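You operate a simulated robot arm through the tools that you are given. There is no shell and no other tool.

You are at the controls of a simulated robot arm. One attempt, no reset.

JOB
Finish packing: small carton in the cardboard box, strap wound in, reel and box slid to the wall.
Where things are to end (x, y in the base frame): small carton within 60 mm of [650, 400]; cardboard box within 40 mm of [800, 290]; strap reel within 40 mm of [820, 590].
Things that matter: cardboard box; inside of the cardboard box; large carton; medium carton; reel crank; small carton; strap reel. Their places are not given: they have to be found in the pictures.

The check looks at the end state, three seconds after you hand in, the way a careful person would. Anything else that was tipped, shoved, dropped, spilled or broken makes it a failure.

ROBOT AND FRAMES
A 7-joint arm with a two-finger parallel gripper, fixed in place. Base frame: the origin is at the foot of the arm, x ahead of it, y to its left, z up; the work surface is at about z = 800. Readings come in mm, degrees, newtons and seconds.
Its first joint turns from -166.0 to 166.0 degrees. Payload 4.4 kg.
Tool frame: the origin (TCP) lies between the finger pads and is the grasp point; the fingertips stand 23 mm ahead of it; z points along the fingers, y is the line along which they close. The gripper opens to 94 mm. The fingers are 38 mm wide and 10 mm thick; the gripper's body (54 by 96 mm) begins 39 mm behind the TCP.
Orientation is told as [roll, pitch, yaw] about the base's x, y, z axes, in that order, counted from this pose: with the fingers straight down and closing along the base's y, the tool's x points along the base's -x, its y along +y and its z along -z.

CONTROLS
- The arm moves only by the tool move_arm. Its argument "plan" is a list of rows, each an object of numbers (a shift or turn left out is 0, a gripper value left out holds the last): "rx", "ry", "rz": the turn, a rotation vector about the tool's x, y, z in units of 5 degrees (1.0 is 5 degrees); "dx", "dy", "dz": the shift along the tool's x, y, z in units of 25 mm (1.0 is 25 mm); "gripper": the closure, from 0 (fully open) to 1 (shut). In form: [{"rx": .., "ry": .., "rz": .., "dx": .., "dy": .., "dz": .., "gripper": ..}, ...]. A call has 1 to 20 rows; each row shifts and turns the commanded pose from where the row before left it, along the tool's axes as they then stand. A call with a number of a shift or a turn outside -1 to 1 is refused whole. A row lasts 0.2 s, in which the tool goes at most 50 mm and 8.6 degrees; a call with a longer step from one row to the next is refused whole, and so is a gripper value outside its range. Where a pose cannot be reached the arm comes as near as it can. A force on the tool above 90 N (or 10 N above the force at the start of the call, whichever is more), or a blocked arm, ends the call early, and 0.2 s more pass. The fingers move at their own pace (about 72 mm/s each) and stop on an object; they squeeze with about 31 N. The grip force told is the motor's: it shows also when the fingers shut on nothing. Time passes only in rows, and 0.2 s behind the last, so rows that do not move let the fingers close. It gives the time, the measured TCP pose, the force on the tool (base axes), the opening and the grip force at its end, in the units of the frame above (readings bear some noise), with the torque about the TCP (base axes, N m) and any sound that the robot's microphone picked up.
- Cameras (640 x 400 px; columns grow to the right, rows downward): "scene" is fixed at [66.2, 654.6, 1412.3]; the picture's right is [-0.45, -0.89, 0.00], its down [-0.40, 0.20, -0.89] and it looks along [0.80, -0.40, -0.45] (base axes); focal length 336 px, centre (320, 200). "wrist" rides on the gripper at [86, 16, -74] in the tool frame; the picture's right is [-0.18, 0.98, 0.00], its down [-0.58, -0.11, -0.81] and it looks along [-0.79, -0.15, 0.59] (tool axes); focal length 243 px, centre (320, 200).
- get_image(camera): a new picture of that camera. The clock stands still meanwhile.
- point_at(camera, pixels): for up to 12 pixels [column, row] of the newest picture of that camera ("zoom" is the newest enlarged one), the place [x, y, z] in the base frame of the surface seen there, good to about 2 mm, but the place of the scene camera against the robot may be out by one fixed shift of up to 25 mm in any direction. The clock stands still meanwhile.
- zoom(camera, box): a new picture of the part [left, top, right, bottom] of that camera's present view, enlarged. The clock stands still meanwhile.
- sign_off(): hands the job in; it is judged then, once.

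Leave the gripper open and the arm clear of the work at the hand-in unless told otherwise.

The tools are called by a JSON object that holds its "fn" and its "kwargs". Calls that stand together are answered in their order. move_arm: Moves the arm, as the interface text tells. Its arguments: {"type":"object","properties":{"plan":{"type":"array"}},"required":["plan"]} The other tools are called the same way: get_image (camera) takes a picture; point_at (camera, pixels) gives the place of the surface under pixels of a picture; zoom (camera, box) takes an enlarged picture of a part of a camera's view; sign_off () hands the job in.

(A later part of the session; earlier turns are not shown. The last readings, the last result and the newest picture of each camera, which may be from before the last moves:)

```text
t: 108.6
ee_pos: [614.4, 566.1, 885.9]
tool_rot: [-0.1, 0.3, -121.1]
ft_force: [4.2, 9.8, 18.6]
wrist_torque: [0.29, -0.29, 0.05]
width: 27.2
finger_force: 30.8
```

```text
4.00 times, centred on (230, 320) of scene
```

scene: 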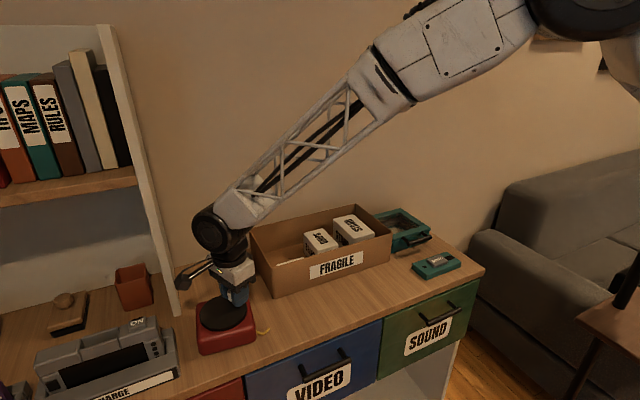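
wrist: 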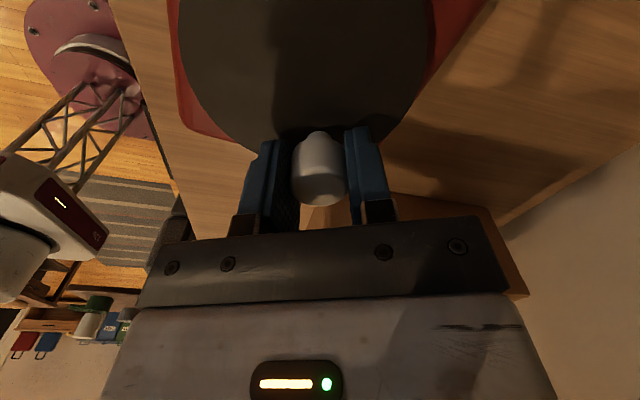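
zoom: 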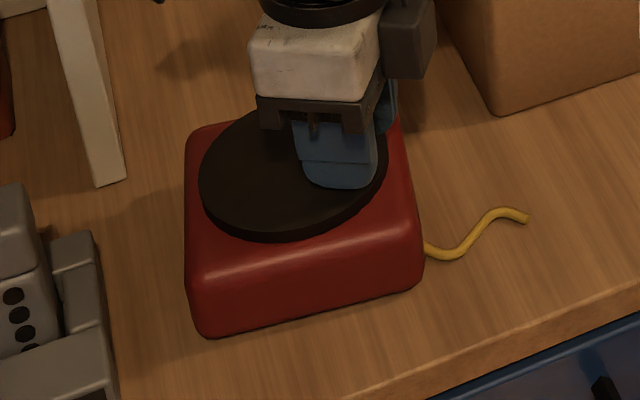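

Now it is clear: clockwise let the strap out (a second bend appeared), so counter-clockwise winds it in. I'll reverse, pressing lightly, and crank counter-clockwise 95°.

{"fn": "move_arm", "kwargs": {"plan": [{"dz": 0.03, "gripper": 1}, {"rz": -1, "dx": 0.005, "dy": 0.1133}, {"rz": -1, "dx": 0.005, "dy": 0.1133}, {"rz": -1, "dx": 0.005, "dy": 0.1133}, {"rz": -1, "dx": 0.005, "dy": 0.1133}, {"rz": -1, "dx": 0.005, "dy": 0.1133}, {"rz": -1, "dx": 0.005, "dy": 0.1133}, {"rz": -1, "dx": 0.005, "dy": 0.1133}, {"rz": -1, "dx": 0.005, "dy": 0.1133}, {"rz": -1, "dx": 0.005, "dy": 0.1133}, {"rz": -1, "dx": 0.005, "dy": 0.1133}, {"rz": -1, "dx": 0.005, "dy": 0.1133}, {"rz": -1, "dx": 0.005, "dy": 0.1133}, {"rz": -1, "dx": 0.005, "dy": 0.1133}, {"rz": -1, "dx": 0.005, "dy": 0.1133}, {"rz": -1, "dx": 0.005, "dy": 0.1133}, {"rz": -1, "dx": 0.005, "dy": 0.1133}, {"rz": -1, "dx": 0.005, "dy": 0.1133}, {"rz": -1, "dx": 0.005, "dy": 0.1133}, {"rz": -1, "dx": 0.005, "dy": 0.1133}]}}

{"fn": "zoom", "kwargs": {"camera": "scene", "box": [180, 270, 280, 370]}}

```text
t: 112.8
ee_pos: [657.7, 579.3, 886.4]
tool_rot: [0.2, 0.1, -25.9]
ft_force: [-0.2, 6.4, 10.1]
wrist_torque: [-0.05, 0.14, -0.23]
width: 27.1
finger_force: 30.9
```

```text
4.00 times, centred on (230, 320) of scene
```

zoom: 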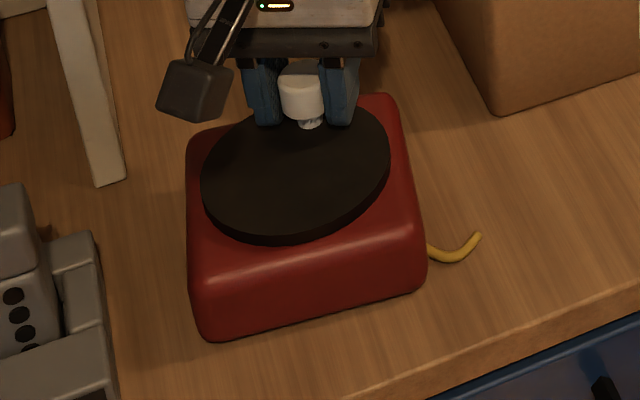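

The extra bend is wound back in. Continuing counter-clockwise, two more calls.

{"fn": "move_arm", "kwargs": {"plan": [{"dz": 0.03, "gripper": 1}, {"rz": -1, "dx": 0.005, "dy": 0.1133}, {"rz": -1, "dx": 0.005, "dy": 0.1133}, {"rz": -1, "dx": 0.005, "dy": 0.1133}, {"rz": -1, "dx": 0.005, "dy": 0.1133}, {"rz": -1, "dx": 0.005, "dy": 0.1133}, {"rz": -1, "dx": 0.005, "dy": 0.1133}, {"rz": -1, "dx": 0.005, "dy": 0.1133}, {"rz": -1, "dx": 0.005, "dy": 0.1133}, {"rz": -1, "dx": 0.005, "dy": 0.1133}, {"rz": -1, "dx": 0.005, "dy": 0.1133}, {"rz": -1, "dx": 0.005, "dy": 0.1133}, {"rz": -1, "dx": 0.005, "dy": 0.1133}, {"rz": -1, "dx": 0.005, "dy": 0.1133}, {"rz": -1, "dx": 0.005, "dy": 0.1133}, {"rz": -1, "dx": 0.005, "dy": 0.1133}, {"rz": -1, "dx": 0.005, "dy": 0.1133}, {"rz": -1, "dx": 0.005, "dy": 0.1133}, {"rz": -1, "dx": 0.005, "dy": 0.1133}, {"rz": -1, "dx": 0.005, "dy": 0.1133}]}}

{"fn": "move_arm", "kwargs": {"plan": [{"dz": 0.03, "gripper": 1}, {"rz": -1, "dx": 0.005, "dy": 0.1133}, {"rz": -1, "dx": 0.005, "dy": 0.1133}, {"rz": -1, "dx": 0.005, "dy": 0.1133}, {"rz": -1, "dx": 0.005, "dy": 0.1133}, {"rz": -1, "dx": 0.005, "dy": 0.1133}, {"rz": -1, "dx": 0.005, "dy": 0.1133}, {"rz": -1, "dx": 0.005, "dy": 0.1133}, {"rz": -1, "dx": 0.005, "dy": 0.1133}, {"rz": -1, "dx": 0.005, "dy": 0.1133}, {"rz": -1, "dx": 0.005, "dy": 0.1133}, {"rz": -1, "dx": 0.005, "dy": 0.1133}, {"rz": -1, "dx": 0.005, "dy": 0.1133}, {"rz": -1, "dx": 0.005, "dy": 0.1133}, {"rz": -1, "dx": 0.005, "dy": 0.1133}, {"rz": -1, "dx": 0.005, "dy": 0.1133}, {"rz": -1, "dx": 0.005, "dy": 0.1133}, {"rz": -1, "dx": 0.005, "dy": 0.1133}, {"rz": -1, "dx": 0.005, "dy": 0.1133}, {"rz": -1, "dx": 0.005, "dy": 0.1133}]}}

{"fn": "zoom", "kwargs": {"camera": "scene", "box": [180, 270, 280, 370]}}

{"fn": "zoom", "kwargs": {"camera": "scene", "box": [240, 300, 290, 340]}}

```text
t: 117.0
ee_pos: [640.5, 622.1, 883.6]
tool_rot: [0.1, -0.2, 69.1]
ft_force: [-10.5, -3.4, 22.8]
wrist_torque: [-0.43, 0.19, -0.26]
width: 27.4
finger_force: 31.1
```

```text
t: 121.2
ee_pos: [598.6, 602.3, 884.2]
tool_rot: [-0.2, -0.1, 164.0]
ft_force: [-0.5, 0.3, -0.6]
wrist_torque: [-0.14, 0.44, -0.05]
width: 27.4
finger_force: 31.5
```

```text
4.00 times, centred on (230, 320) of scene
```

zoom: 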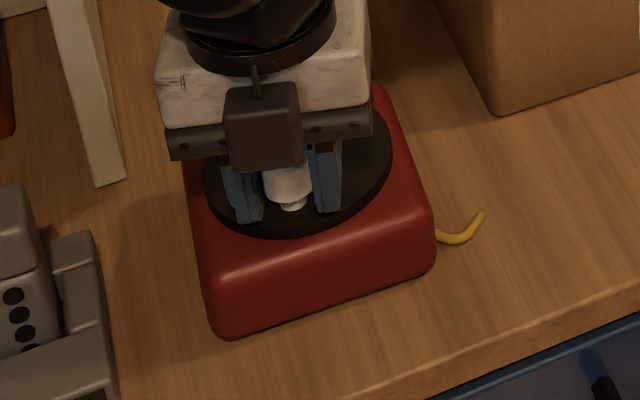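

```text
10.00 times, centred on (265, 320) of scene
```

zoom: 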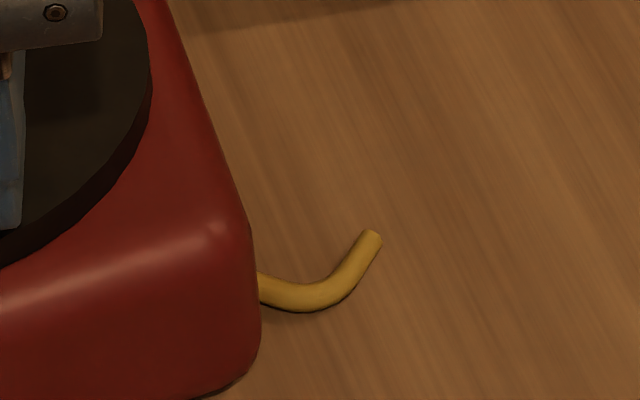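

Yaw is now 164, about 150° counter-clockwise net, with one bend still out. I'll continue 40° until near the wrist's limit, then regrip.

{"fn": "move_arm", "kwargs": {"plan": [{"dz": 0.03, "gripper": 1}, {"rz": -1, "dx": 0.005, "dy": 0.1133}, {"rz": -1, "dx": 0.005, "dy": 0.1133}, {"rz": -1, "dx": 0.005, "dy": 0.1133}, {"rz": -1, "dx": 0.005, "dy": 0.1133}, {"rz": -1, "dx": 0.005, "dy": 0.1133}, {"rz": -1, "dx": 0.005, "dy": 0.1133}, {"rz": -1, "dx": 0.005, "dy": 0.1133}, {"rz": -1, "dx": 0.005, "dy": 0.1133}, {}]}}

{"fn": "zoom", "kwargs": {"camera": "scene", "box": [180, 270, 280, 370]}}

```text
t: 123.4
ee_pos: [601.0, 579.1, 883.6]
tool_rot: [-0.2, 0.1, -156.0]
ft_force: [2.8, 0.6, 5.3]
wrist_torque: [-0.46, 0.56, 0.0]
width: 27.0
finger_force: 30.6
```

```text
4.00 times, centred on (230, 320) of scene
```

zoom: 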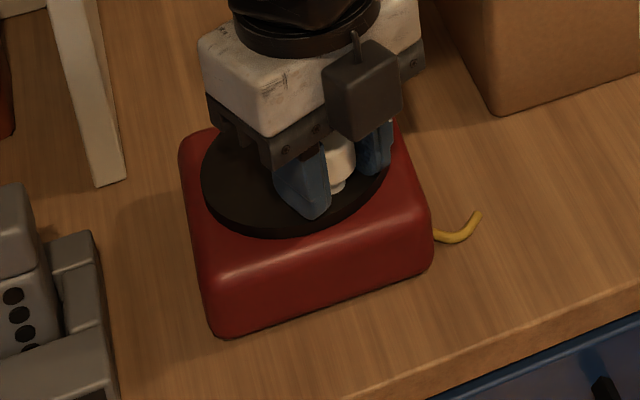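

Yaw is 204, near the limit. I'll open, rise 15 mm, and unwind the wrist clockwise (free of the knob) for a new grip.

{"fn": "move_arm", "kwargs": {"plan": [{"gripper": 0}, {"gripper": 0}, {"gripper": 0}, {"dz": -0.4}, {"dz": -0.4}, {"rz": 1}, {"rz": 1}, {"rz": 1}, {"rz": 1}, {"rz": 1}, {"rz": 1}, {"rz": 1}, {"rz": 1}, {"rz": 1}, {"rz": 1}, {"rz": 1}, {"rz": 1}, {"rz": 1}, {"rz": 1}]}}

{"fn": "get_image", "kwargs": {"camera": "wrist"}}

{"fn": "zoom", "kwargs": {"camera": "scene", "box": [180, 270, 280, 370]}}

```text
t: 127.4
ee_pos: [599.8, 579.2, 902.6]
tool_rot: [-0.1, -0.3, 133.9]
ft_force: [-0.5, 0.0, -0.1]
wrist_torque: [-0.02, 0.0, -0.01]
width: 94.0
finger_force: 0.1
```

```text
taken
```

wrist: 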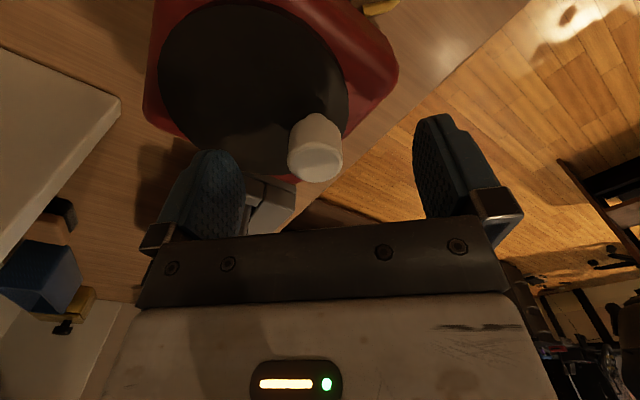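

```text
4.00 times, centred on (230, 320) of scene
```

zoom: 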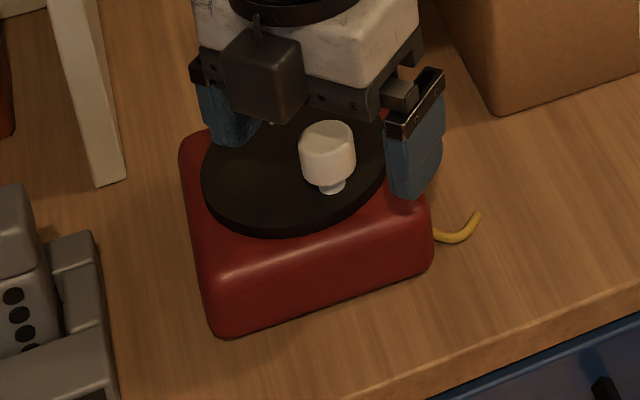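

I'll measure the disc rim and knob now, for a precise crank axis.

{"fn": "zoom", "kwargs": {"camera": "wrist", "box": [130, 0, 410, 200]}}

{"fn": "point_at", "kwargs": {"camera": "zoom", "pixels": [[78, 170], [190, 30], [300, 55], [470, 170], [490, 260], [130, 280], [90, 230], [420, 300], [400, 365], [420, 400], [365, 330], [475, 340]]}}

```text
2.00 times, centred on (270, 100) of wrist
```

zoom: 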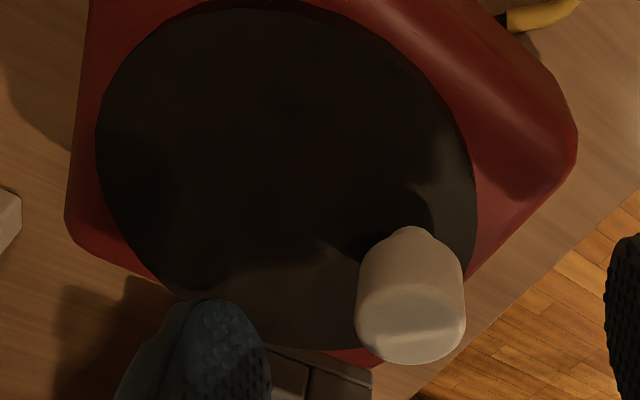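

```text
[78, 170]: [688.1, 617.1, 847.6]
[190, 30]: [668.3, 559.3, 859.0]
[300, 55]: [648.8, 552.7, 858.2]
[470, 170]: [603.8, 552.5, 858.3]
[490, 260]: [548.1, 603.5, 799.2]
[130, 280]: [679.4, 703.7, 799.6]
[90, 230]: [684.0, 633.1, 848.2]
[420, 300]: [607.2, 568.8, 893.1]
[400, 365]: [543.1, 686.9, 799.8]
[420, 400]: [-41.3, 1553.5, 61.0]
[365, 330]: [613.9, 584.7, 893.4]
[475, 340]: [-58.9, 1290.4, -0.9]
```

{"fn": "point_at", "kwargs": {"camera": "zoom", "pixels": [[100, 150], [125, 80], [220, 14], [330, 22], [400, 65], [455, 130], [472, 200], [140, 262], [300, 343], [362, 310], [410, 355], [462, 310]]}}

```text
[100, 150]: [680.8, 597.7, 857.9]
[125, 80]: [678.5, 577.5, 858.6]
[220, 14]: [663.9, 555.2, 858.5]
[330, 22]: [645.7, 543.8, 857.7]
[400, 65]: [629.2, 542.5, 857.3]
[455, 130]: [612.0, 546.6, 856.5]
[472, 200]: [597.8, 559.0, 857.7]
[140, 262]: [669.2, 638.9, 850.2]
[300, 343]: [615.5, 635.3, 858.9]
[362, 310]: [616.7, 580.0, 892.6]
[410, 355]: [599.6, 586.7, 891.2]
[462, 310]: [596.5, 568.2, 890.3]
```

Axis is now ≈ (633.3, 590.3), knob ≈ (606, 577). I'll keep turning the open gripper clockwise to the new start yaw of about −116.

{"fn": "move_arm", "kwargs": {"plan": [{"rz": 1}, {"rz": 1}, {"rz": 1}, {"rz": 1}, {"rz": 1}, {"rz": 1}, {"rz": 1}, {"rz": 1}, {"rz": 1}, {"rz": 1}, {"rz": 1}, {"rz": 1}, {"rz": 1}, {"rz": 1}, {"rz": 1}, {"rz": 1}, {"rz": 1}, {"rz": 1}, {"rz": 1}, {"rz": 1}]}}

{"fn": "get_image", "kwargs": {"camera": "wrist"}}

{"fn": "zoom", "kwargs": {"camera": "scene", "box": [240, 300, 290, 340]}}

```text
t: 131.6
ee_pos: [599.5, 579.4, 901.9]
tool_rot: [0.2, -0.1, 33.9]
ft_force: [-0.4, -0.5, 0.2]
wrist_torque: [0.01, 0.02, -0.02]
width: 94.3
finger_force: 0.2
```

```text
taken
```

wrist: 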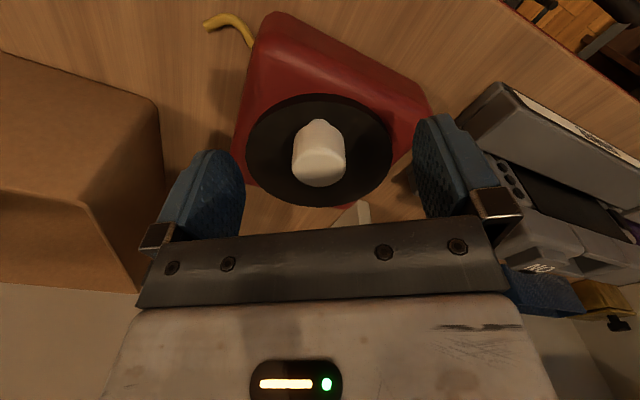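

```text
10.00 times, centred on (265, 320) of scene
```

zoom: 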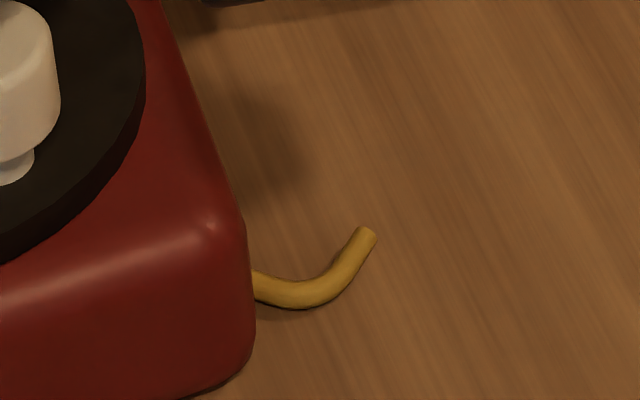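

A good view of the disc and knob. Measuring here as well.

{"fn": "zoom", "kwargs": {"camera": "wrist", "box": [220, 60, 440, 220]}}

{"fn": "point_at", "kwargs": {"camera": "zoom", "pixels": [[78, 235], [120, 140], [250, 105], [400, 145], [465, 190], [495, 260], [470, 330], [170, 370], [300, 200], [220, 300], [355, 300], [290, 360]]}}

```text
2.50 times, centred on (330, 140) of wrist
```

zoom: 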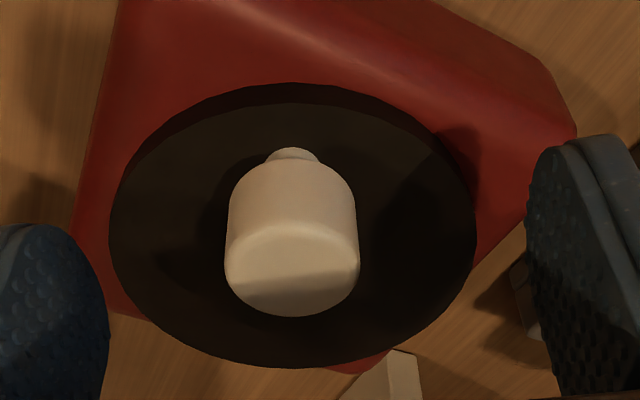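

```text
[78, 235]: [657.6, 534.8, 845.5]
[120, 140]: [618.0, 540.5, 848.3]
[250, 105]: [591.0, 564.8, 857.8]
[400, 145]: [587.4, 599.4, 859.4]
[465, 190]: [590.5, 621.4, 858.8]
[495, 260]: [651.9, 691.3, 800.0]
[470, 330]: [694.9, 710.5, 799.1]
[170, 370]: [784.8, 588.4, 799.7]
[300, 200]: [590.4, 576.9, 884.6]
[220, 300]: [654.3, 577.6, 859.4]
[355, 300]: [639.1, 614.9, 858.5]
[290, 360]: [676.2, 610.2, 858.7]
```

{"fn": "point_at", "kwargs": {"camera": "zoom", "pixels": [[115, 220], [135, 285], [200, 342], [300, 365], [400, 342], [455, 285], [470, 235], [310, 108], [230, 265], [354, 262], [292, 312], [290, 232]]}}

```text
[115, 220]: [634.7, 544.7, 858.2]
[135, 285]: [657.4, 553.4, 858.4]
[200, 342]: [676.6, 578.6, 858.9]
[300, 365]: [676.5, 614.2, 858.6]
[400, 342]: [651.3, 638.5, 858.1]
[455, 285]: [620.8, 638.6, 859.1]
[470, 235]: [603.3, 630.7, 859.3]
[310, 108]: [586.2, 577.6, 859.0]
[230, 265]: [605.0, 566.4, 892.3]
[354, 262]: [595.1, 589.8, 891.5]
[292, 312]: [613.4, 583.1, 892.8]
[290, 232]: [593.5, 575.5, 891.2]
```

Consistent: axis ≈ (633, 591.7), knob ≈ (601.5, 579), r≈33, knob angle ≈ 202.5°. I'll continue turning the open gripper to yaw −116.

{"fn": "move_arm", "kwargs": {"plan": [{"rz": 1}, {"rz": 1}, {"rz": 1}, {"rz": 1}, {"rz": 1}, {"rz": 1}, {"rz": 1}, {"rz": 1}, {"rz": 1}, {"rz": 1}, {"rz": 1}, {"rz": 1}, {"rz": 1}, {"rz": 1}, {"rz": 1}, {"rz": 1}, {"rz": 1}, {"rz": 1}, {"rz": 1}, {"rz": 1}]}}

{"fn": "move_arm", "kwargs": {"plan": [{"rz": 1}, {"rz": 1}, {"rz": 1}, {"rz": 1}, {"rz": 1}, {"rz": 1}, {"rz": 1}, {"rz": 1}, {"rz": 1}, {"rz": 1}, {}]}}

{"fn": "get_image", "kwargs": {"camera": "wrist"}}

{"fn": "get_image", "kwargs": {"camera": "scene"}}

```text
t: 135.8
ee_pos: [600.1, 580.3, 902.3]
tool_rot: [0.1, 0.2, -66.1]
ft_force: [-0.6, -0.2, 0.7]
wrist_torque: [-0.02, 0.0, -0.05]
width: 94.1
finger_force: 0.1
```

```text
t: 138.2
ee_pos: [599.8, 579.2, 903.4]
tool_rot: [-0.1, 0.1, -116.0]
ft_force: [0.1, -0.1, 0.9]
wrist_torque: [0.02, -0.01, 0.03]
width: 93.9
finger_force: 0.1
```

```text
taken
```

wrist: 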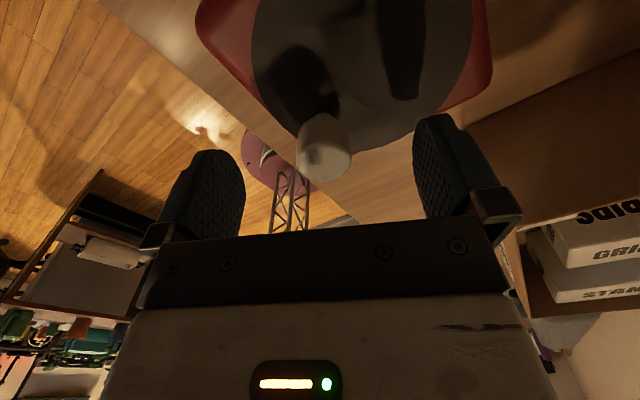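

```text
taken
```

scene: 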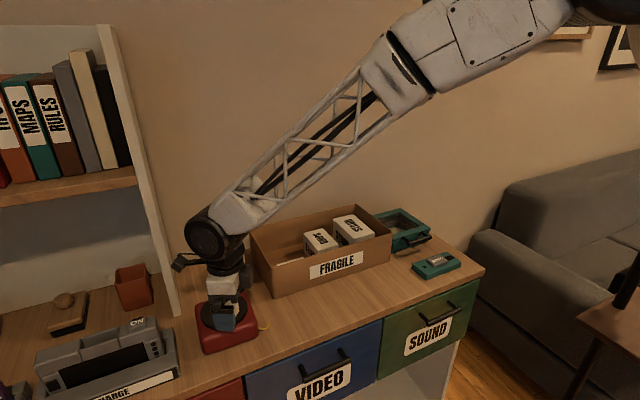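

I'll lower onto the knob at this new yaw, close, and begin the counter-clockwise crank again with shifts set for the 41.5° offset.

{"fn": "move_arm", "kwargs": {"plan": [{"dx": 0.016, "dy": 0.059, "dz": 0.3}, {"dz": 0.33}, {}, {"gripper": 1}, {"gripper": 1}, {"gripper": 1}, {"gripper": 1}, {"gripper": 1}]}}

{"fn": "move_arm", "kwargs": {"plan": [{"dz": 0.04, "gripper": 1}, {"rz": -1, "dx": -0.0725, "dy": 0.0895}, {"rz": -1, "dx": -0.0725, "dy": 0.0895}, {"rz": -1, "dx": -0.0725, "dy": 0.0895}, {"rz": -1, "dx": -0.0725, "dy": 0.0895}, {"rz": -1, "dx": -0.0725, "dy": 0.0895}, {"rz": -1, "dx": -0.0725, "dy": 0.0895}, {"rz": -1, "dx": -0.0725, "dy": 0.0895}, {"rz": -1, "dx": -0.0725, "dy": 0.0895}, {"rz": -1, "dx": -0.0725, "dy": 0.0895}, {"rz": -1, "dx": -0.0725, "dy": 0.0895}, {"rz": -1, "dx": -0.0725, "dy": 0.0895}, {"rz": -1, "dx": -0.0725, "dy": 0.0895}, {"rz": -1, "dx": -0.0725, "dy": 0.0895}, {"rz": -1, "dx": -0.0725, "dy": 0.0895}, {"rz": -1, "dx": -0.0725, "dy": 0.0895}, {"rz": -1, "dx": -0.0725, "dy": 0.0895}]}}

{"fn": "zoom", "kwargs": {"camera": "scene", "box": [180, 270, 280, 370]}}

```text
t: 140.0
ee_pos: [602.2, 580.3, 887.1]
tool_rot: [-0.1, 0.2, -116.0]
ft_force: [0.4, 1.0, 0.3]
wrist_torque: [-0.05, -0.25, 0.04]
width: 27.8
finger_force: 30.7
```

```text
t: 143.6
ee_pos: [638.5, 559.5, 884.5]
tool_rot: [0.0, 0.2, -35.9]
ft_force: [0.0, -0.1, -0.3]
wrist_torque: [0.02, 0.12, -0.17]
width: 27.3
finger_force: 30.6
```

```text
4.00 times, centred on (230, 320) of scene
```

zoom: 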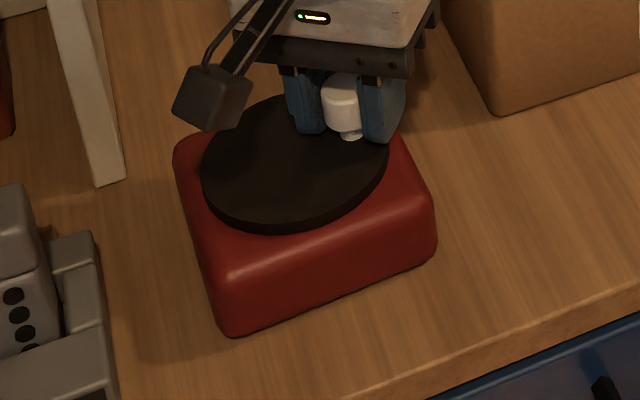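

The strap tail has disappeared, so the visible part is wound in after about 270° net counter-clockwise. The display moves in steps, so I'll continue some more in the same direction to wind it fully, watching for an end stop or body rotation.

{"fn": "move_arm", "kwargs": {"plan": [{"rz": -1, "dx": -0.0725, "dy": 0.0895, "gripper": 1}, {"rz": -1, "dx": -0.0725, "dy": 0.0895}, {"rz": -1, "dx": -0.0725, "dy": 0.0895}, {"rz": -1, "dx": -0.0725, "dy": 0.0895}, {"rz": -1, "dx": -0.0725, "dy": 0.0895}, {"rz": -1, "dx": -0.0725, "dy": 0.0895}, {"rz": -1, "dx": -0.0725, "dy": 0.0895}, {"rz": -1, "dx": -0.0725, "dy": 0.0895}, {"rz": -1, "dx": -0.0725, "dy": 0.0895}, {"rz": -1, "dx": -0.0725, "dy": 0.0895}]}}

{"fn": "zoom", "kwargs": {"camera": "scene", "box": [180, 270, 280, 370]}}

```text
t: 145.8
ee_pos: [660.0, 577.4, 886.2]
tool_rot: [0.2, 0.0, 14.1]
ft_force: [0.8, 0.2, -10.5]
wrist_torque: [-0.19, -0.25, -0.03]
width: 27.2
finger_force: 30.8
```

```text
4.00 times, centred on (230, 320) of scene
```

zoom: 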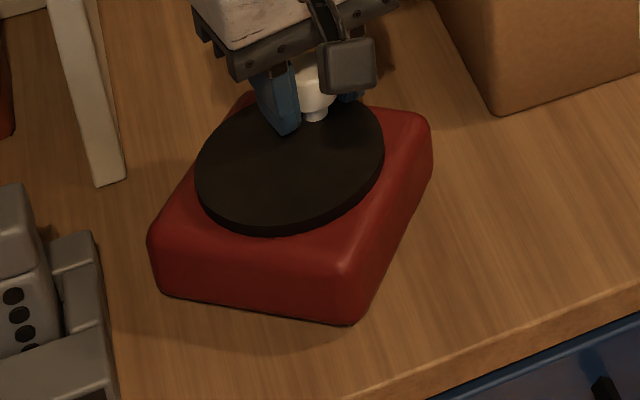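

The reel body turned with the crank this time. Either the wind-in stop is reached or I'm lifting it (Fz −10.5). I'll check the disc height.

{"fn": "point_at", "kwargs": {"camera": "zoom", "pixels": [[290, 170], [240, 200], [350, 180], [300, 270], [380, 280], [200, 260], [350, 300], [160, 350], [480, 300]]}}

{"fn": "get_image", "kwargs": {"camera": "wrist"}}

```text
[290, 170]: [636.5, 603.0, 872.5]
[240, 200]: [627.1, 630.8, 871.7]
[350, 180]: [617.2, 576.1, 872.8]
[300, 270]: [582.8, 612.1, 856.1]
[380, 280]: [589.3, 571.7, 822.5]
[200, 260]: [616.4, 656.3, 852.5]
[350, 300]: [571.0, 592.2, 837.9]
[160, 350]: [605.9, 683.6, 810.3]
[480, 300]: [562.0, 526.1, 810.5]
```

```text
taken
```

wrist: 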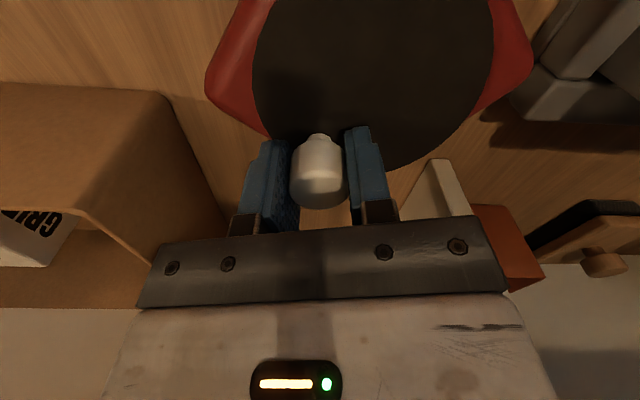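

The disc is about 2 mm higher than before: I'm carrying the reel slightly off the counter (weight ~10 N), so it just spun with the tool. I'll use that to turn it back 45° clockwise to square, then press it down onto the counter.

{"fn": "move_arm", "kwargs": {"plan": [{"rz": 1, "dx": 0.08, "dy": -0.0828, "gripper": 1}, {"rz": 1, "dx": 0.08, "dy": -0.0828}, {"rz": 1, "dx": 0.08, "dy": -0.0828}, {"rz": 1, "dx": 0.08, "dy": -0.0828}, {"rz": 1, "dx": 0.08, "dy": -0.0828}, {"rz": 1, "dx": 0.08, "dy": -0.0828}, {"rz": 1, "dx": 0.08, "dy": -0.0828}, {"rz": 1, "dx": 0.08, "dy": -0.0828}, {"rz": 1, "dx": 0.08, "dy": -0.0828}, {}]}}

{"fn": "zoom", "kwargs": {"camera": "scene", "box": [180, 270, 280, 370]}}

```text
t: 148.0
ee_pos: [640.9, 560.9, 887.0]
tool_rot: [0.2, 0.1, -31.0]
ft_force: [-0.1, -0.4, -9.5]
wrist_torque: [-0.28, -0.02, -0.01]
width: 27.2
finger_force: 31.0
```

```text
4.00 times, centred on (230, 320) of scene
```

zoom: 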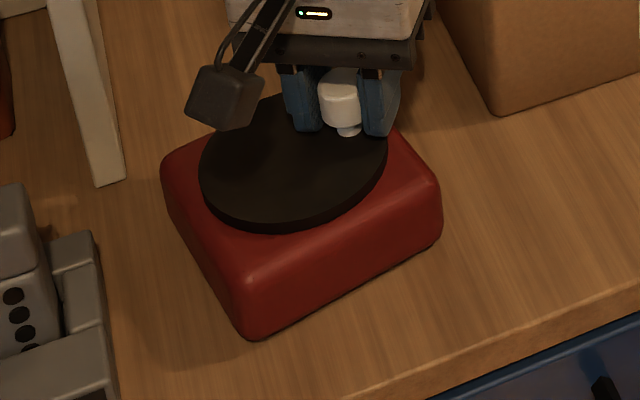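

Body is still about 15 to 18° counter-clockwise off square. I'll turn 3 more rows clockwise, then lower to set it down and press.

{"fn": "move_arm", "kwargs": {"plan": [{"rz": 1, "dx": 0.08, "dy": -0.0828, "gripper": 1}, {"rz": 1, "dx": 0.08, "dy": -0.0828}, {"rz": 1, "dx": 0.08, "dy": -0.0828}, {"rz": 0.4, "dx": 0.032, "dy": -0.033}, {}, {"dz": 0.05}, {"dz": 0.05}, {}]}}

{"fn": "zoom", "kwargs": {"camera": "scene", "box": [180, 270, 280, 370]}}

```text
t: 149.8
ee_pos: [632.1, 558.0, 883.8]
tool_rot: [0.2, 0.2, -48.0]
ft_force: [-1.6, 1.9, -4.2]
wrist_torque: [0.22, 0.48, 0.07]
width: 27.6
finger_force: 31.3
```

```text
4.00 times, centred on (230, 320) of scene
```

zoom: 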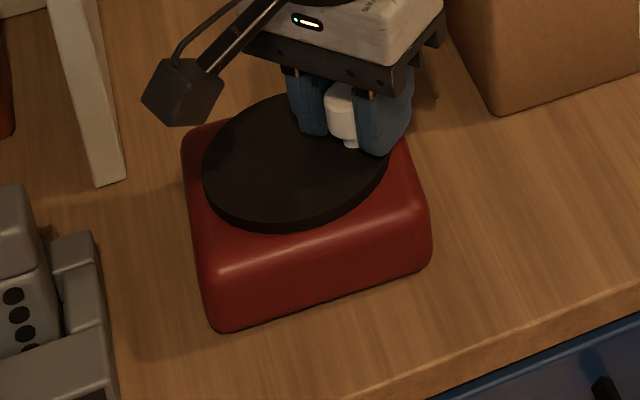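

The reel is back nearly square and resting. I'll release the knob here and rise slightly to re-measure the axis and knob before the next crank.

{"fn": "move_arm", "kwargs": {"plan": [{"gripper": 0}, {"gripper": 0}, {"gripper": 0}, {"dz": -0.4}, {"dz": -0.4}, {}]}}

{"fn": "get_image", "kwargs": {"camera": "wrist"}}

{"fn": "zoom", "kwargs": {"camera": "scene", "box": [180, 270, 280, 370]}}

```text
t: 151.2
ee_pos: [632.8, 558.9, 904.1]
tool_rot: [0.1, 0.1, -48.0]
ft_force: [0.4, -0.4, 0.9]
wrist_torque: [-0.02, 0.01, -0.02]
width: 94.2
finger_force: 0.1
```

```text
taken
```

wrist: 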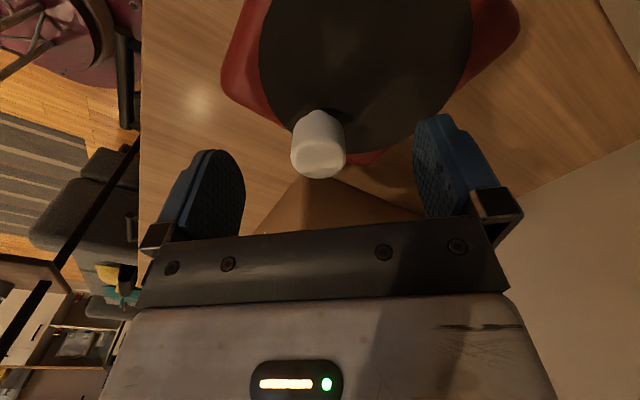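

```text
4.00 times, centred on (230, 320) of scene
```

zoom: 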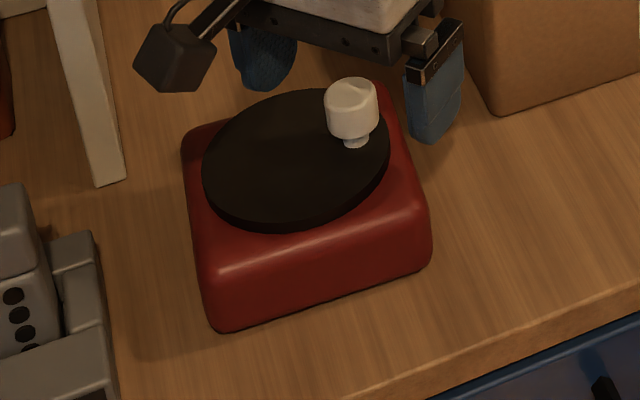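

{"fn": "zoom", "kwargs": {"camera": "wrist", "box": [210, 0, 490, 190]}}

{"fn": "point_at", "kwargs": {"camera": "zoom", "pixels": [[120, 130], [130, 190], [300, 345], [420, 325], [540, 240], [590, 150], [610, 60], [125, 70], [196, 335], [310, 330], [255, 395], [245, 330]]}}

```text
2.11 times, centred on (350, 95) of wrist
```

zoom: 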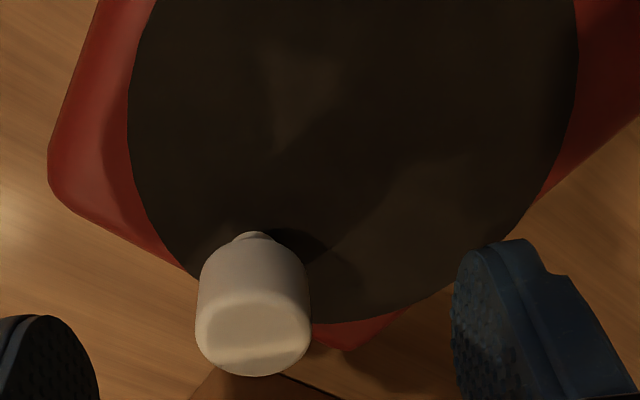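

```text
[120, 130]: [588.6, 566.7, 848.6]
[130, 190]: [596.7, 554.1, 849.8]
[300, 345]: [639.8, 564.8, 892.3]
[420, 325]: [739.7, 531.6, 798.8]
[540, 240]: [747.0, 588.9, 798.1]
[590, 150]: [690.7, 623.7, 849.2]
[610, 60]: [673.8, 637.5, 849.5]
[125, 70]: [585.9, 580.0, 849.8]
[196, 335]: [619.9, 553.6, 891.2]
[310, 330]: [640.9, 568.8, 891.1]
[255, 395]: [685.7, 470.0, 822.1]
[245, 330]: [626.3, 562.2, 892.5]
```

{"fn": "point_at", "kwargs": {"camera": "zoom", "pixels": [[132, 100], [138, 40], [165, 230], [345, 318], [420, 303], [495, 252], [545, 175], [573, 80], [200, 332], [307, 328], [255, 370], [253, 298]]}}

```text
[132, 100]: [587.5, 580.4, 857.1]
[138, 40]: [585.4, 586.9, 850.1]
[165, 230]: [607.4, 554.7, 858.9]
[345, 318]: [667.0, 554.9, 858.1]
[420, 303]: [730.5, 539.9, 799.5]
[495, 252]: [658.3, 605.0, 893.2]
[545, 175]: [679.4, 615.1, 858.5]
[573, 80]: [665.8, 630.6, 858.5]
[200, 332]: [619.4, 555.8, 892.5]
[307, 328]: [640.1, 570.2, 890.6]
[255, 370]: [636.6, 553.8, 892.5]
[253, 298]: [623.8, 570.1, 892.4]
```

Axis ≈ (636, 592.5), knob ≈ (630, 562.4). I'll recentre the tool 4.6 mm, regrip at z≈888, press down slightly, and crank counter-clockwise 50° to see if the body stays still (meaning not at a stop).

{"fn": "move_arm", "kwargs": {"plan": [{"dx": 0.185, "dy": 0.03, "dz": 0.2}, {"dz": 0.44}, {}, {"gripper": 1}, {"gripper": 1}, {"gripper": 1}, {"gripper": 1}, {"dz": 0.06}, {}]}}

{"fn": "move_arm", "kwargs": {"plan": [{"rz": -1, "dx": -0.0848, "dy": 0.0699, "dz": 0.02, "gripper": 1}, {"rz": -1, "dx": -0.0848, "dy": 0.0699}, {"rz": -1, "dx": -0.0848, "dy": 0.0699}, {"rz": -1, "dx": -0.0848, "dy": 0.0699}, {"rz": -1, "dx": -0.0848, "dy": 0.0699}, {"rz": -1, "dx": -0.0848, "dy": 0.0699}, {"rz": -1, "dx": -0.0848, "dy": 0.0699}, {"rz": -1, "dx": -0.0848, "dy": 0.0699}]}}

{"fn": "zoom", "kwargs": {"camera": "scene", "box": [180, 270, 280, 370]}}

```text
t: 153.2
ee_pos: [629.7, 563.4, 887.1]
tool_rot: [0.3, 0.2, -47.9]
ft_force: [-8.7, -1.1, 24.0]
wrist_torque: [-0.3, 0.28, 0.23]
width: 27.3
finger_force: 31.2
```

```text
t: 155.0
ee_pos: [649.5, 565.5, 884.9]
tool_rot: [0.3, 0.1, -7.9]
ft_force: [0.1, -0.4, 0.2]
wrist_torque: [-0.25, -0.12, 0.01]
width: 27.6
finger_force: 31.0
```

```text
4.00 times, centred on (230, 320) of scene
```

zoom: 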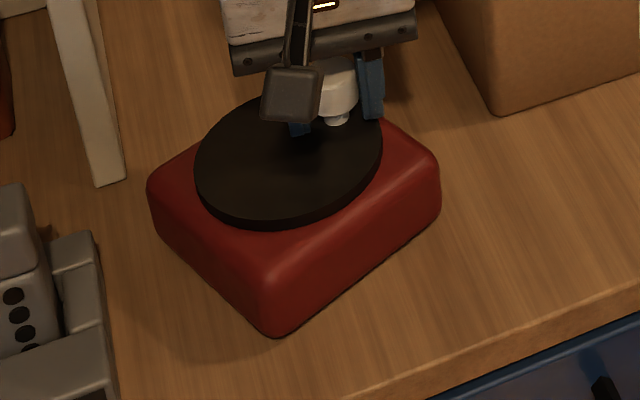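

The body turned along again even though it wasn't lifted (Fz≈0), unlike all earlier counter-clockwise cranking. That means the crank is at its wound-in stop, and the tail is gone. I'll lift the reel a hair by the knob and turn it back about 45° clockwise to square, then set it down.

{"fn": "move_arm", "kwargs": {"plan": [{"dz": -0.1, "gripper": 1}, {"dz": -0.06}, {"rz": 1, "dx": 0.0906, "dy": -0.0623}, {"rz": 1, "dx": 0.0906, "dy": -0.0623}, {"rz": 1, "dx": 0.0906, "dy": -0.0623}, {"rz": 1, "dx": 0.0906, "dy": -0.0623}, {"rz": 1, "dx": 0.0906, "dy": -0.0623}, {"rz": 1, "dx": 0.0906, "dy": -0.0623}, {"rz": 1, "dx": 0.0906, "dy": -0.0623}, {"rz": 1, "dx": 0.0906, "dy": -0.0623}, {}]}}

{"fn": "zoom", "kwargs": {"camera": "scene", "box": [180, 270, 280, 370]}}

```text
t: 157.4
ee_pos: [626.6, 560.8, 889.0]
tool_rot: [0.1, 0.2, -48.2]
ft_force: [-1.6, -0.7, -9.3]
wrist_torque: [-0.25, 0.1, -0.01]
width: 27.5
finger_force: 31.3
```

```text
4.00 times, centred on (230, 320) of scene
```

zoom: 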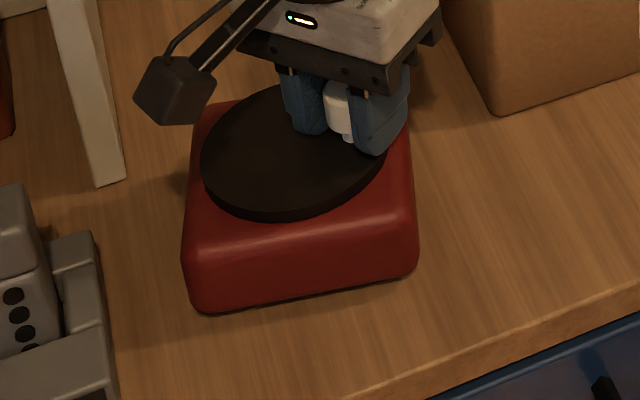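

The body is now about 10° past square clockwise. I'll set it down and press, then take up the slack counter-clockwise 15° so the crank ends at its wound-in stop.

{"fn": "move_arm", "kwargs": {"plan": [{"dz": 0.1, "gripper": 1}, {"dz": 0.1}, {"dz": 0.04}, {"rz": -1, "dx": -0.0848, "dy": 0.0699}, {"rz": -1, "dx": -0.0848, "dy": 0.0699}, {"rz": -1, "dx": -0.0848, "dy": 0.0699}, {}]}}

{"fn": "zoom", "kwargs": {"camera": "scene", "box": [180, 270, 280, 370]}}

```text
t: 159.0
ee_pos: [636.9, 561.1, 884.1]
tool_rot: [0.2, 0.0, -32.8]
ft_force: [-3.5, 1.2, 8.0]
wrist_torque: [-0.21, 0.2, -0.12]
width: 27.5
finger_force: 31.2
```

```text
4.00 times, centred on (230, 320) of scene
```

zoom: 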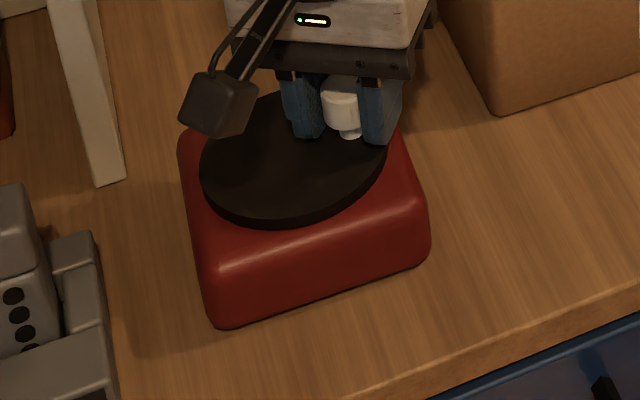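

Body is within a few degrees of square and it moved with the last 13°, so the crank is at its stop and no strap is showing. I'll release and rise clear.

{"fn": "move_arm", "kwargs": {"plan": [{"gripper": 0}, {"gripper": 0}, {"gripper": 0}, {"dz": -0.5}, {"dz": -0.9}, {"dz": -0.9}, {"dz": -0.9}, {}]}}

{"fn": "zoom", "kwargs": {"camera": "scene", "box": [180, 270, 280, 370]}}

{"fn": "get_image", "kwargs": {"camera": "wrist"}}

```text
t: 160.8
ee_pos: [638.1, 563.4, 964.1]
tool_rot: [0.2, 0.0, -33.0]
ft_force: [0.6, 0.0, -0.1]
wrist_torque: [0.0, 0.0, -0.03]
width: 94.2
finger_force: 0.1
```

```text
4.00 times, centred on (230, 320) of scene
```

zoom: 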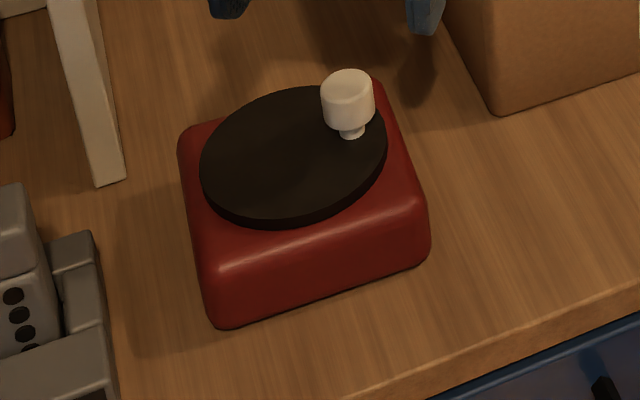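

```text
taken
```

wrist: 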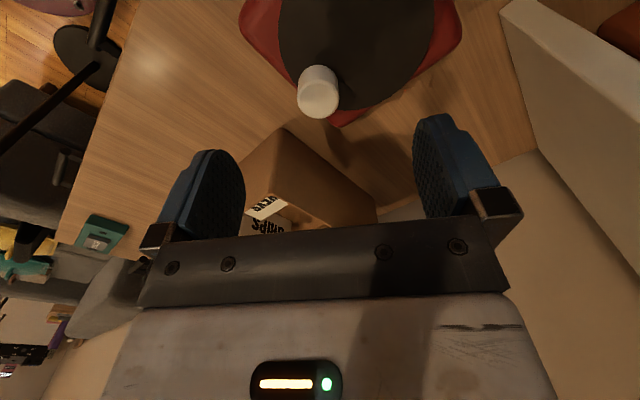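

The reel sits flat with the tail wound in. I'll turn to yaw 0 and move back in front of the reel to measure it.

{"fn": "move_arm", "kwargs": {"plan": [{"rz": -1}, {"rz": -1}, {"rz": -1}, {"rz": -1}, {"rz": -1}, {"rz": -1}, {"rz": -0.6}, {"dx": 0.9, "dy": 0.16}, {"dx": 0.9, "dy": 0.16}, {"dx": 0.9, "dy": 0.16}, {"dx": 0.9, "dy": 0.16}, {"dx": 0.9, "dy": 0.16}, {"dx": 0.9, "dy": 0.16}, {"dx": 0.9, "dy": 0.16}, {}]}}

{"fn": "get_image", "kwargs": {"camera": "wrist"}}

{"fn": "zoom", "kwargs": {"camera": "wrist", "box": [200, 40, 440, 230]}}

```text
t: 164.0
ee_pos: [480.3, 590.1, 963.2]
tool_rot: [0.3, 0.0, 0.0]
ft_force: [0.1, 0.0, -0.8]
wrist_torque: [0.04, 0.0, 0.03]
width: 94.1
finger_force: 0.0
```

```text
taken
```

wrist: 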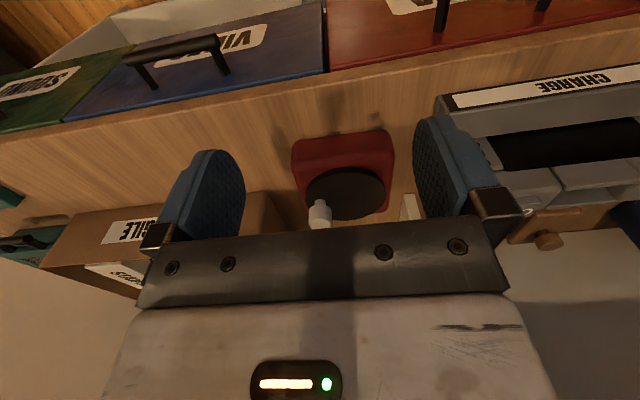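

```text
2.11 times, centred on (320, 135) of wrist
```

zoom: 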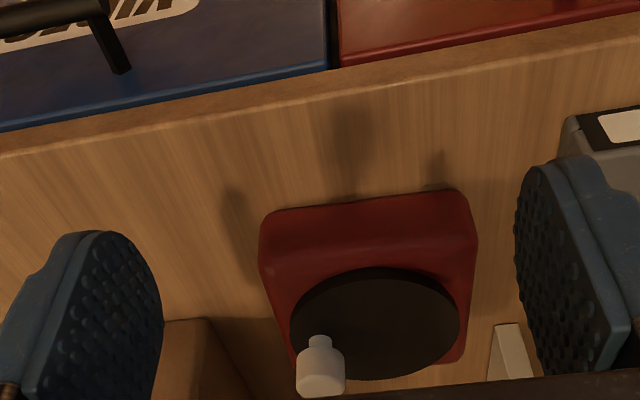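

No strap visible. Measuring the reel's front face, corners, and the device at right ("CHARGE") for clearance.

{"fn": "point_at", "kwargs": {"camera": "zoom", "pixels": [[275, 230], [365, 220], [460, 205], [262, 260], [476, 235], [295, 325], [458, 318], [375, 272], [375, 378], [570, 140], [585, 170], [510, 335]]}}

```text
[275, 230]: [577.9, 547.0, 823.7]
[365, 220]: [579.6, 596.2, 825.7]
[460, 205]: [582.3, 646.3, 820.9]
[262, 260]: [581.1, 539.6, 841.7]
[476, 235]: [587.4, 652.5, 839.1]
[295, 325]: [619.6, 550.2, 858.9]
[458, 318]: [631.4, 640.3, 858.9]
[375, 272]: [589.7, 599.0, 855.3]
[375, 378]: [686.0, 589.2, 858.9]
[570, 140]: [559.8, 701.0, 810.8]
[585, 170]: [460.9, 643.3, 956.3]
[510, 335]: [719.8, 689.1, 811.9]
```

The reel's front face is at x≈578 to 582, only about 2.5° off square, centre about (637, 594.5). The path to the wall is free now the KEYS carton is gone. I'll narrow the fingers to about 50 mm, tilt 15°, and go down in front of it.

{"fn": "move_arm", "kwargs": {"plan": [{"ry": -1, "gripper": 0.47}, {"ry": -1}, {"ry": -1, "dy": 0.16}, {"dx": 0.223, "dz": 0.831}, {"dx": 0.223, "dz": 0.831}, {"dx": 0.223, "dz": 0.831}, {"dx": 0.223, "dz": 0.831}, {"dx": 0.223, "dz": 0.831}, {"dx": 0.21, "dz": 0.78}, {}]}}

{"fn": "get_image", "kwargs": {"camera": "wrist"}}

```text
t: 166.2
ee_pos: [478.5, 595.1, 836.6]
tool_rot: [0.2, -15.1, -0.2]
ft_force: [-0.3, -0.6, -0.1]
wrist_torque: [-0.02, 0.0, 0.02]
width: 49.9
finger_force: 0.1
```

```text
taken
```

wrist: 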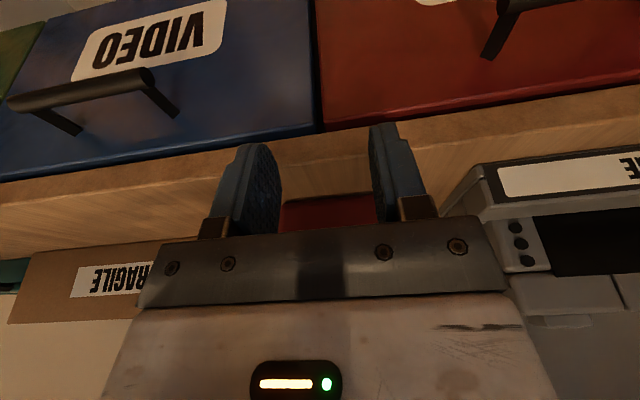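

Fingers are in place and clear. I'll approach: 7 rows of 10 mm, then 8 slow rows of 5 mm into contact.

{"fn": "move_arm", "kwargs": {"plan": [{"dx": -0.386, "dz": 0.1035, "gripper": 0.47}, {"dx": -0.386, "dz": 0.1035}, {"dx": -0.386, "dz": 0.1035}, {"dx": -0.386, "dz": 0.1035}, {"dx": -0.386, "dz": 0.1035}, {"dx": -0.386, "dz": 0.1035}, {"dx": -0.193, "dz": 0.0518}, {"dx": -0.193, "dz": 0.0518}, {"dx": -0.193, "dz": 0.0518}, {"dx": -0.193, "dz": 0.0518}, {"dx": -0.193, "dz": 0.0518}, {"dx": -0.193, "dz": 0.0518}, {"dx": -0.193, "dz": 0.0518}, {"dx": -0.193, "dz": 0.0518}, {}]}}

{"fn": "get_image", "kwargs": {"camera": "wrist"}}

{"fn": "zoom", "kwargs": {"camera": "scene", "box": [150, 220, 310, 370]}}

```text
t: 169.4
ee_pos: [580.9, 593.9, 835.4]
tool_rot: [0.3, -15.1, -0.2]
ft_force: [-3.5, 1.4, -0.5]
wrist_torque: [0.0, 0.08, 0.02]
width: 49.9
finger_force: 0.2
```

```text
taken
```

wrist: 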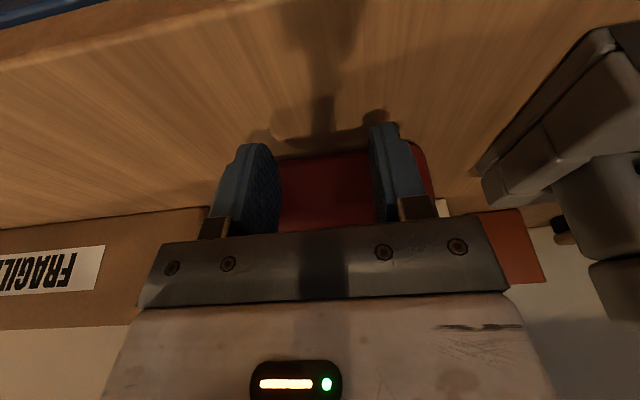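

```text
2.67 times, centred on (230, 295) of scene
```

zoom: 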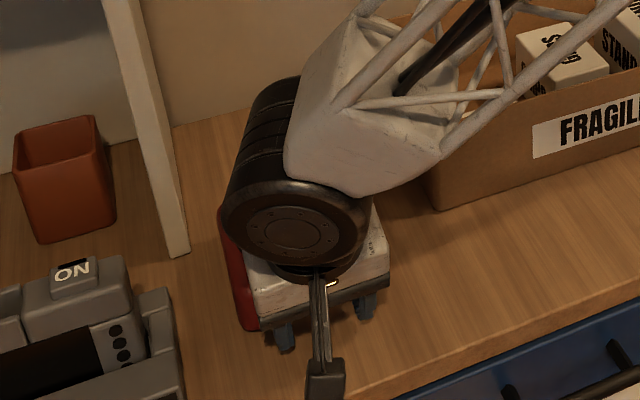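

Contact with about 3.5 N, and the reel is sliding straight. Continuing 16 rows of 5 mm.

{"fn": "move_arm", "kwargs": {"plan": [{"dx": -0.193, "dz": 0.0518, "gripper": 0.47}, {"dx": -0.193, "dz": 0.0518}, {"dx": -0.193, "dz": 0.0518}, {"dx": -0.193, "dz": 0.0518}, {"dx": -0.193, "dz": 0.0518}, {"dx": -0.193, "dz": 0.0518}, {"dx": -0.193, "dz": 0.0518}, {"dx": -0.193, "dz": 0.0518}, {"dx": -0.193, "dz": 0.0518}, {"dx": -0.193, "dz": 0.0518}, {"dx": -0.193, "dz": 0.0518}, {"dx": -0.193, "dz": 0.0518}, {"dx": -0.193, "dz": 0.0518}, {"dx": -0.193, "dz": 0.0518}, {"dx": -0.193, "dz": 0.0518}, {"dx": -0.193, "dz": 0.0518}, {}]}}

{"fn": "get_image", "kwargs": {"camera": "wrist"}}

{"fn": "zoom", "kwargs": {"camera": "scene", "box": [150, 200, 310, 350]}}

```text
t: 173.0
ee_pos: [658.5, 595.1, 835.1]
tool_rot: [0.2, -15.0, -0.1]
ft_force: [-1.4, -1.3, -0.1]
wrist_torque: [-0.02, 0.03, -0.02]
width: 49.8
finger_force: 0.3
```

```text
taken
```

wrist: 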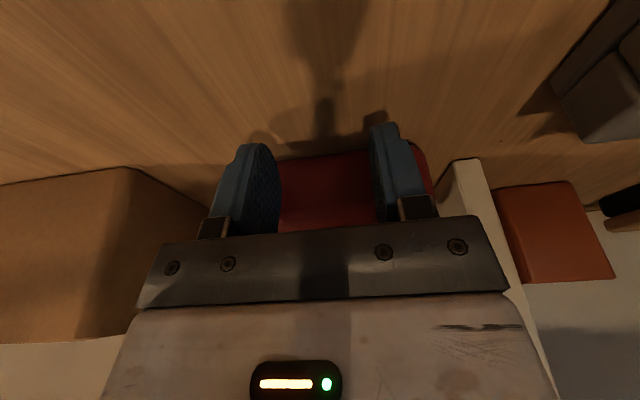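

```text
2.67 times, centred on (230, 275) of scene
```

zoom: 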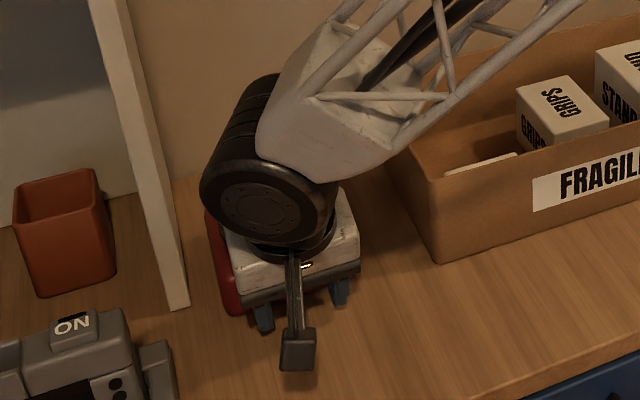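

Going well. I'll measure the reel's front face and right corner versus the shelf panel.

{"fn": "point_at", "kwargs": {"camera": "wrist", "pixels": [[295, 180], [330, 175], [365, 165], [418, 155], [430, 180], [460, 180], [450, 170], [200, 200]]}}

```text
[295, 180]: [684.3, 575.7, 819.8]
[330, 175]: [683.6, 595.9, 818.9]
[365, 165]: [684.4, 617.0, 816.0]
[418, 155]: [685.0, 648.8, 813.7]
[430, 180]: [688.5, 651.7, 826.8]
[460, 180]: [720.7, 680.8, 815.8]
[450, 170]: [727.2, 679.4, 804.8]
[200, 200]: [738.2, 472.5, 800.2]
```

Face is at x≈684, flat; reel centre ≈ (741, 597); the panel is at y=680 and the reel's edge is at about 653, so it clears. I'll push the remaining ~77 mm.

{"fn": "move_arm", "kwargs": {"plan": [{"dx": -0.193, "dz": 0.0518, "gripper": 0.47}, {"dx": -0.193, "dz": 0.0518}, {"dx": -0.193, "dz": 0.0518}, {"dx": -0.193, "dz": 0.0518}, {"dx": -0.193, "dz": 0.0518}, {"dx": -0.193, "dz": 0.0518}, {"dx": -0.193, "dz": 0.0518}, {"dx": -0.193, "dz": 0.0518}, {"dx": -0.193, "dz": 0.0518}, {"dx": -0.193, "dz": 0.0518}, {"dx": -0.193, "dz": 0.0518}, {"dx": -0.193, "dz": 0.0518}, {"dx": -0.193, "dz": 0.0518}, {"dx": -0.193, "dz": 0.0518}, {"dx": -0.193, "dz": 0.0518}, {}]}}

{"fn": "get_image", "kwargs": {"camera": "wrist"}}

{"fn": "point_at", "kwargs": {"camera": "wrist", "pixels": [[295, 180], [330, 175], [365, 165], [418, 155], [430, 180], [275, 200]]}}

```text
t: 176.4
ee_pos: [733.0, 595.0, 835.7]
tool_rot: [0.2, -15.0, -0.1]
ft_force: [-2.3, 0.0, 1.5]
wrist_torque: [0.0, 0.01, -0.07]
width: 49.7
finger_force: 0.0
```

```text
taken
```

wrist: 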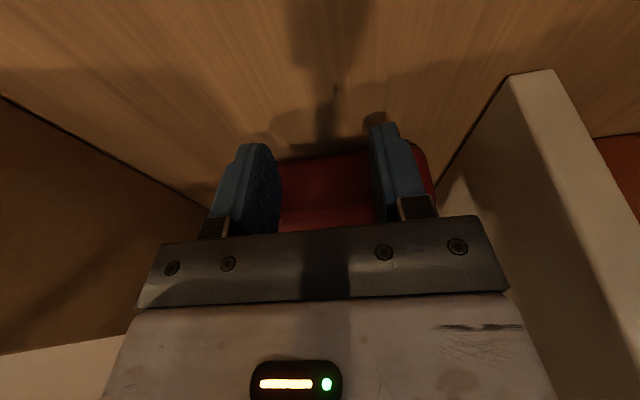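

```text
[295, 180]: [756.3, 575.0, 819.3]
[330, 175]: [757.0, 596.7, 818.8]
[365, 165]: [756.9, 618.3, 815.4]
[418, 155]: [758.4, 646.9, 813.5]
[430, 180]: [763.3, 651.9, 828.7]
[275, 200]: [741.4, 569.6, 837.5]
```

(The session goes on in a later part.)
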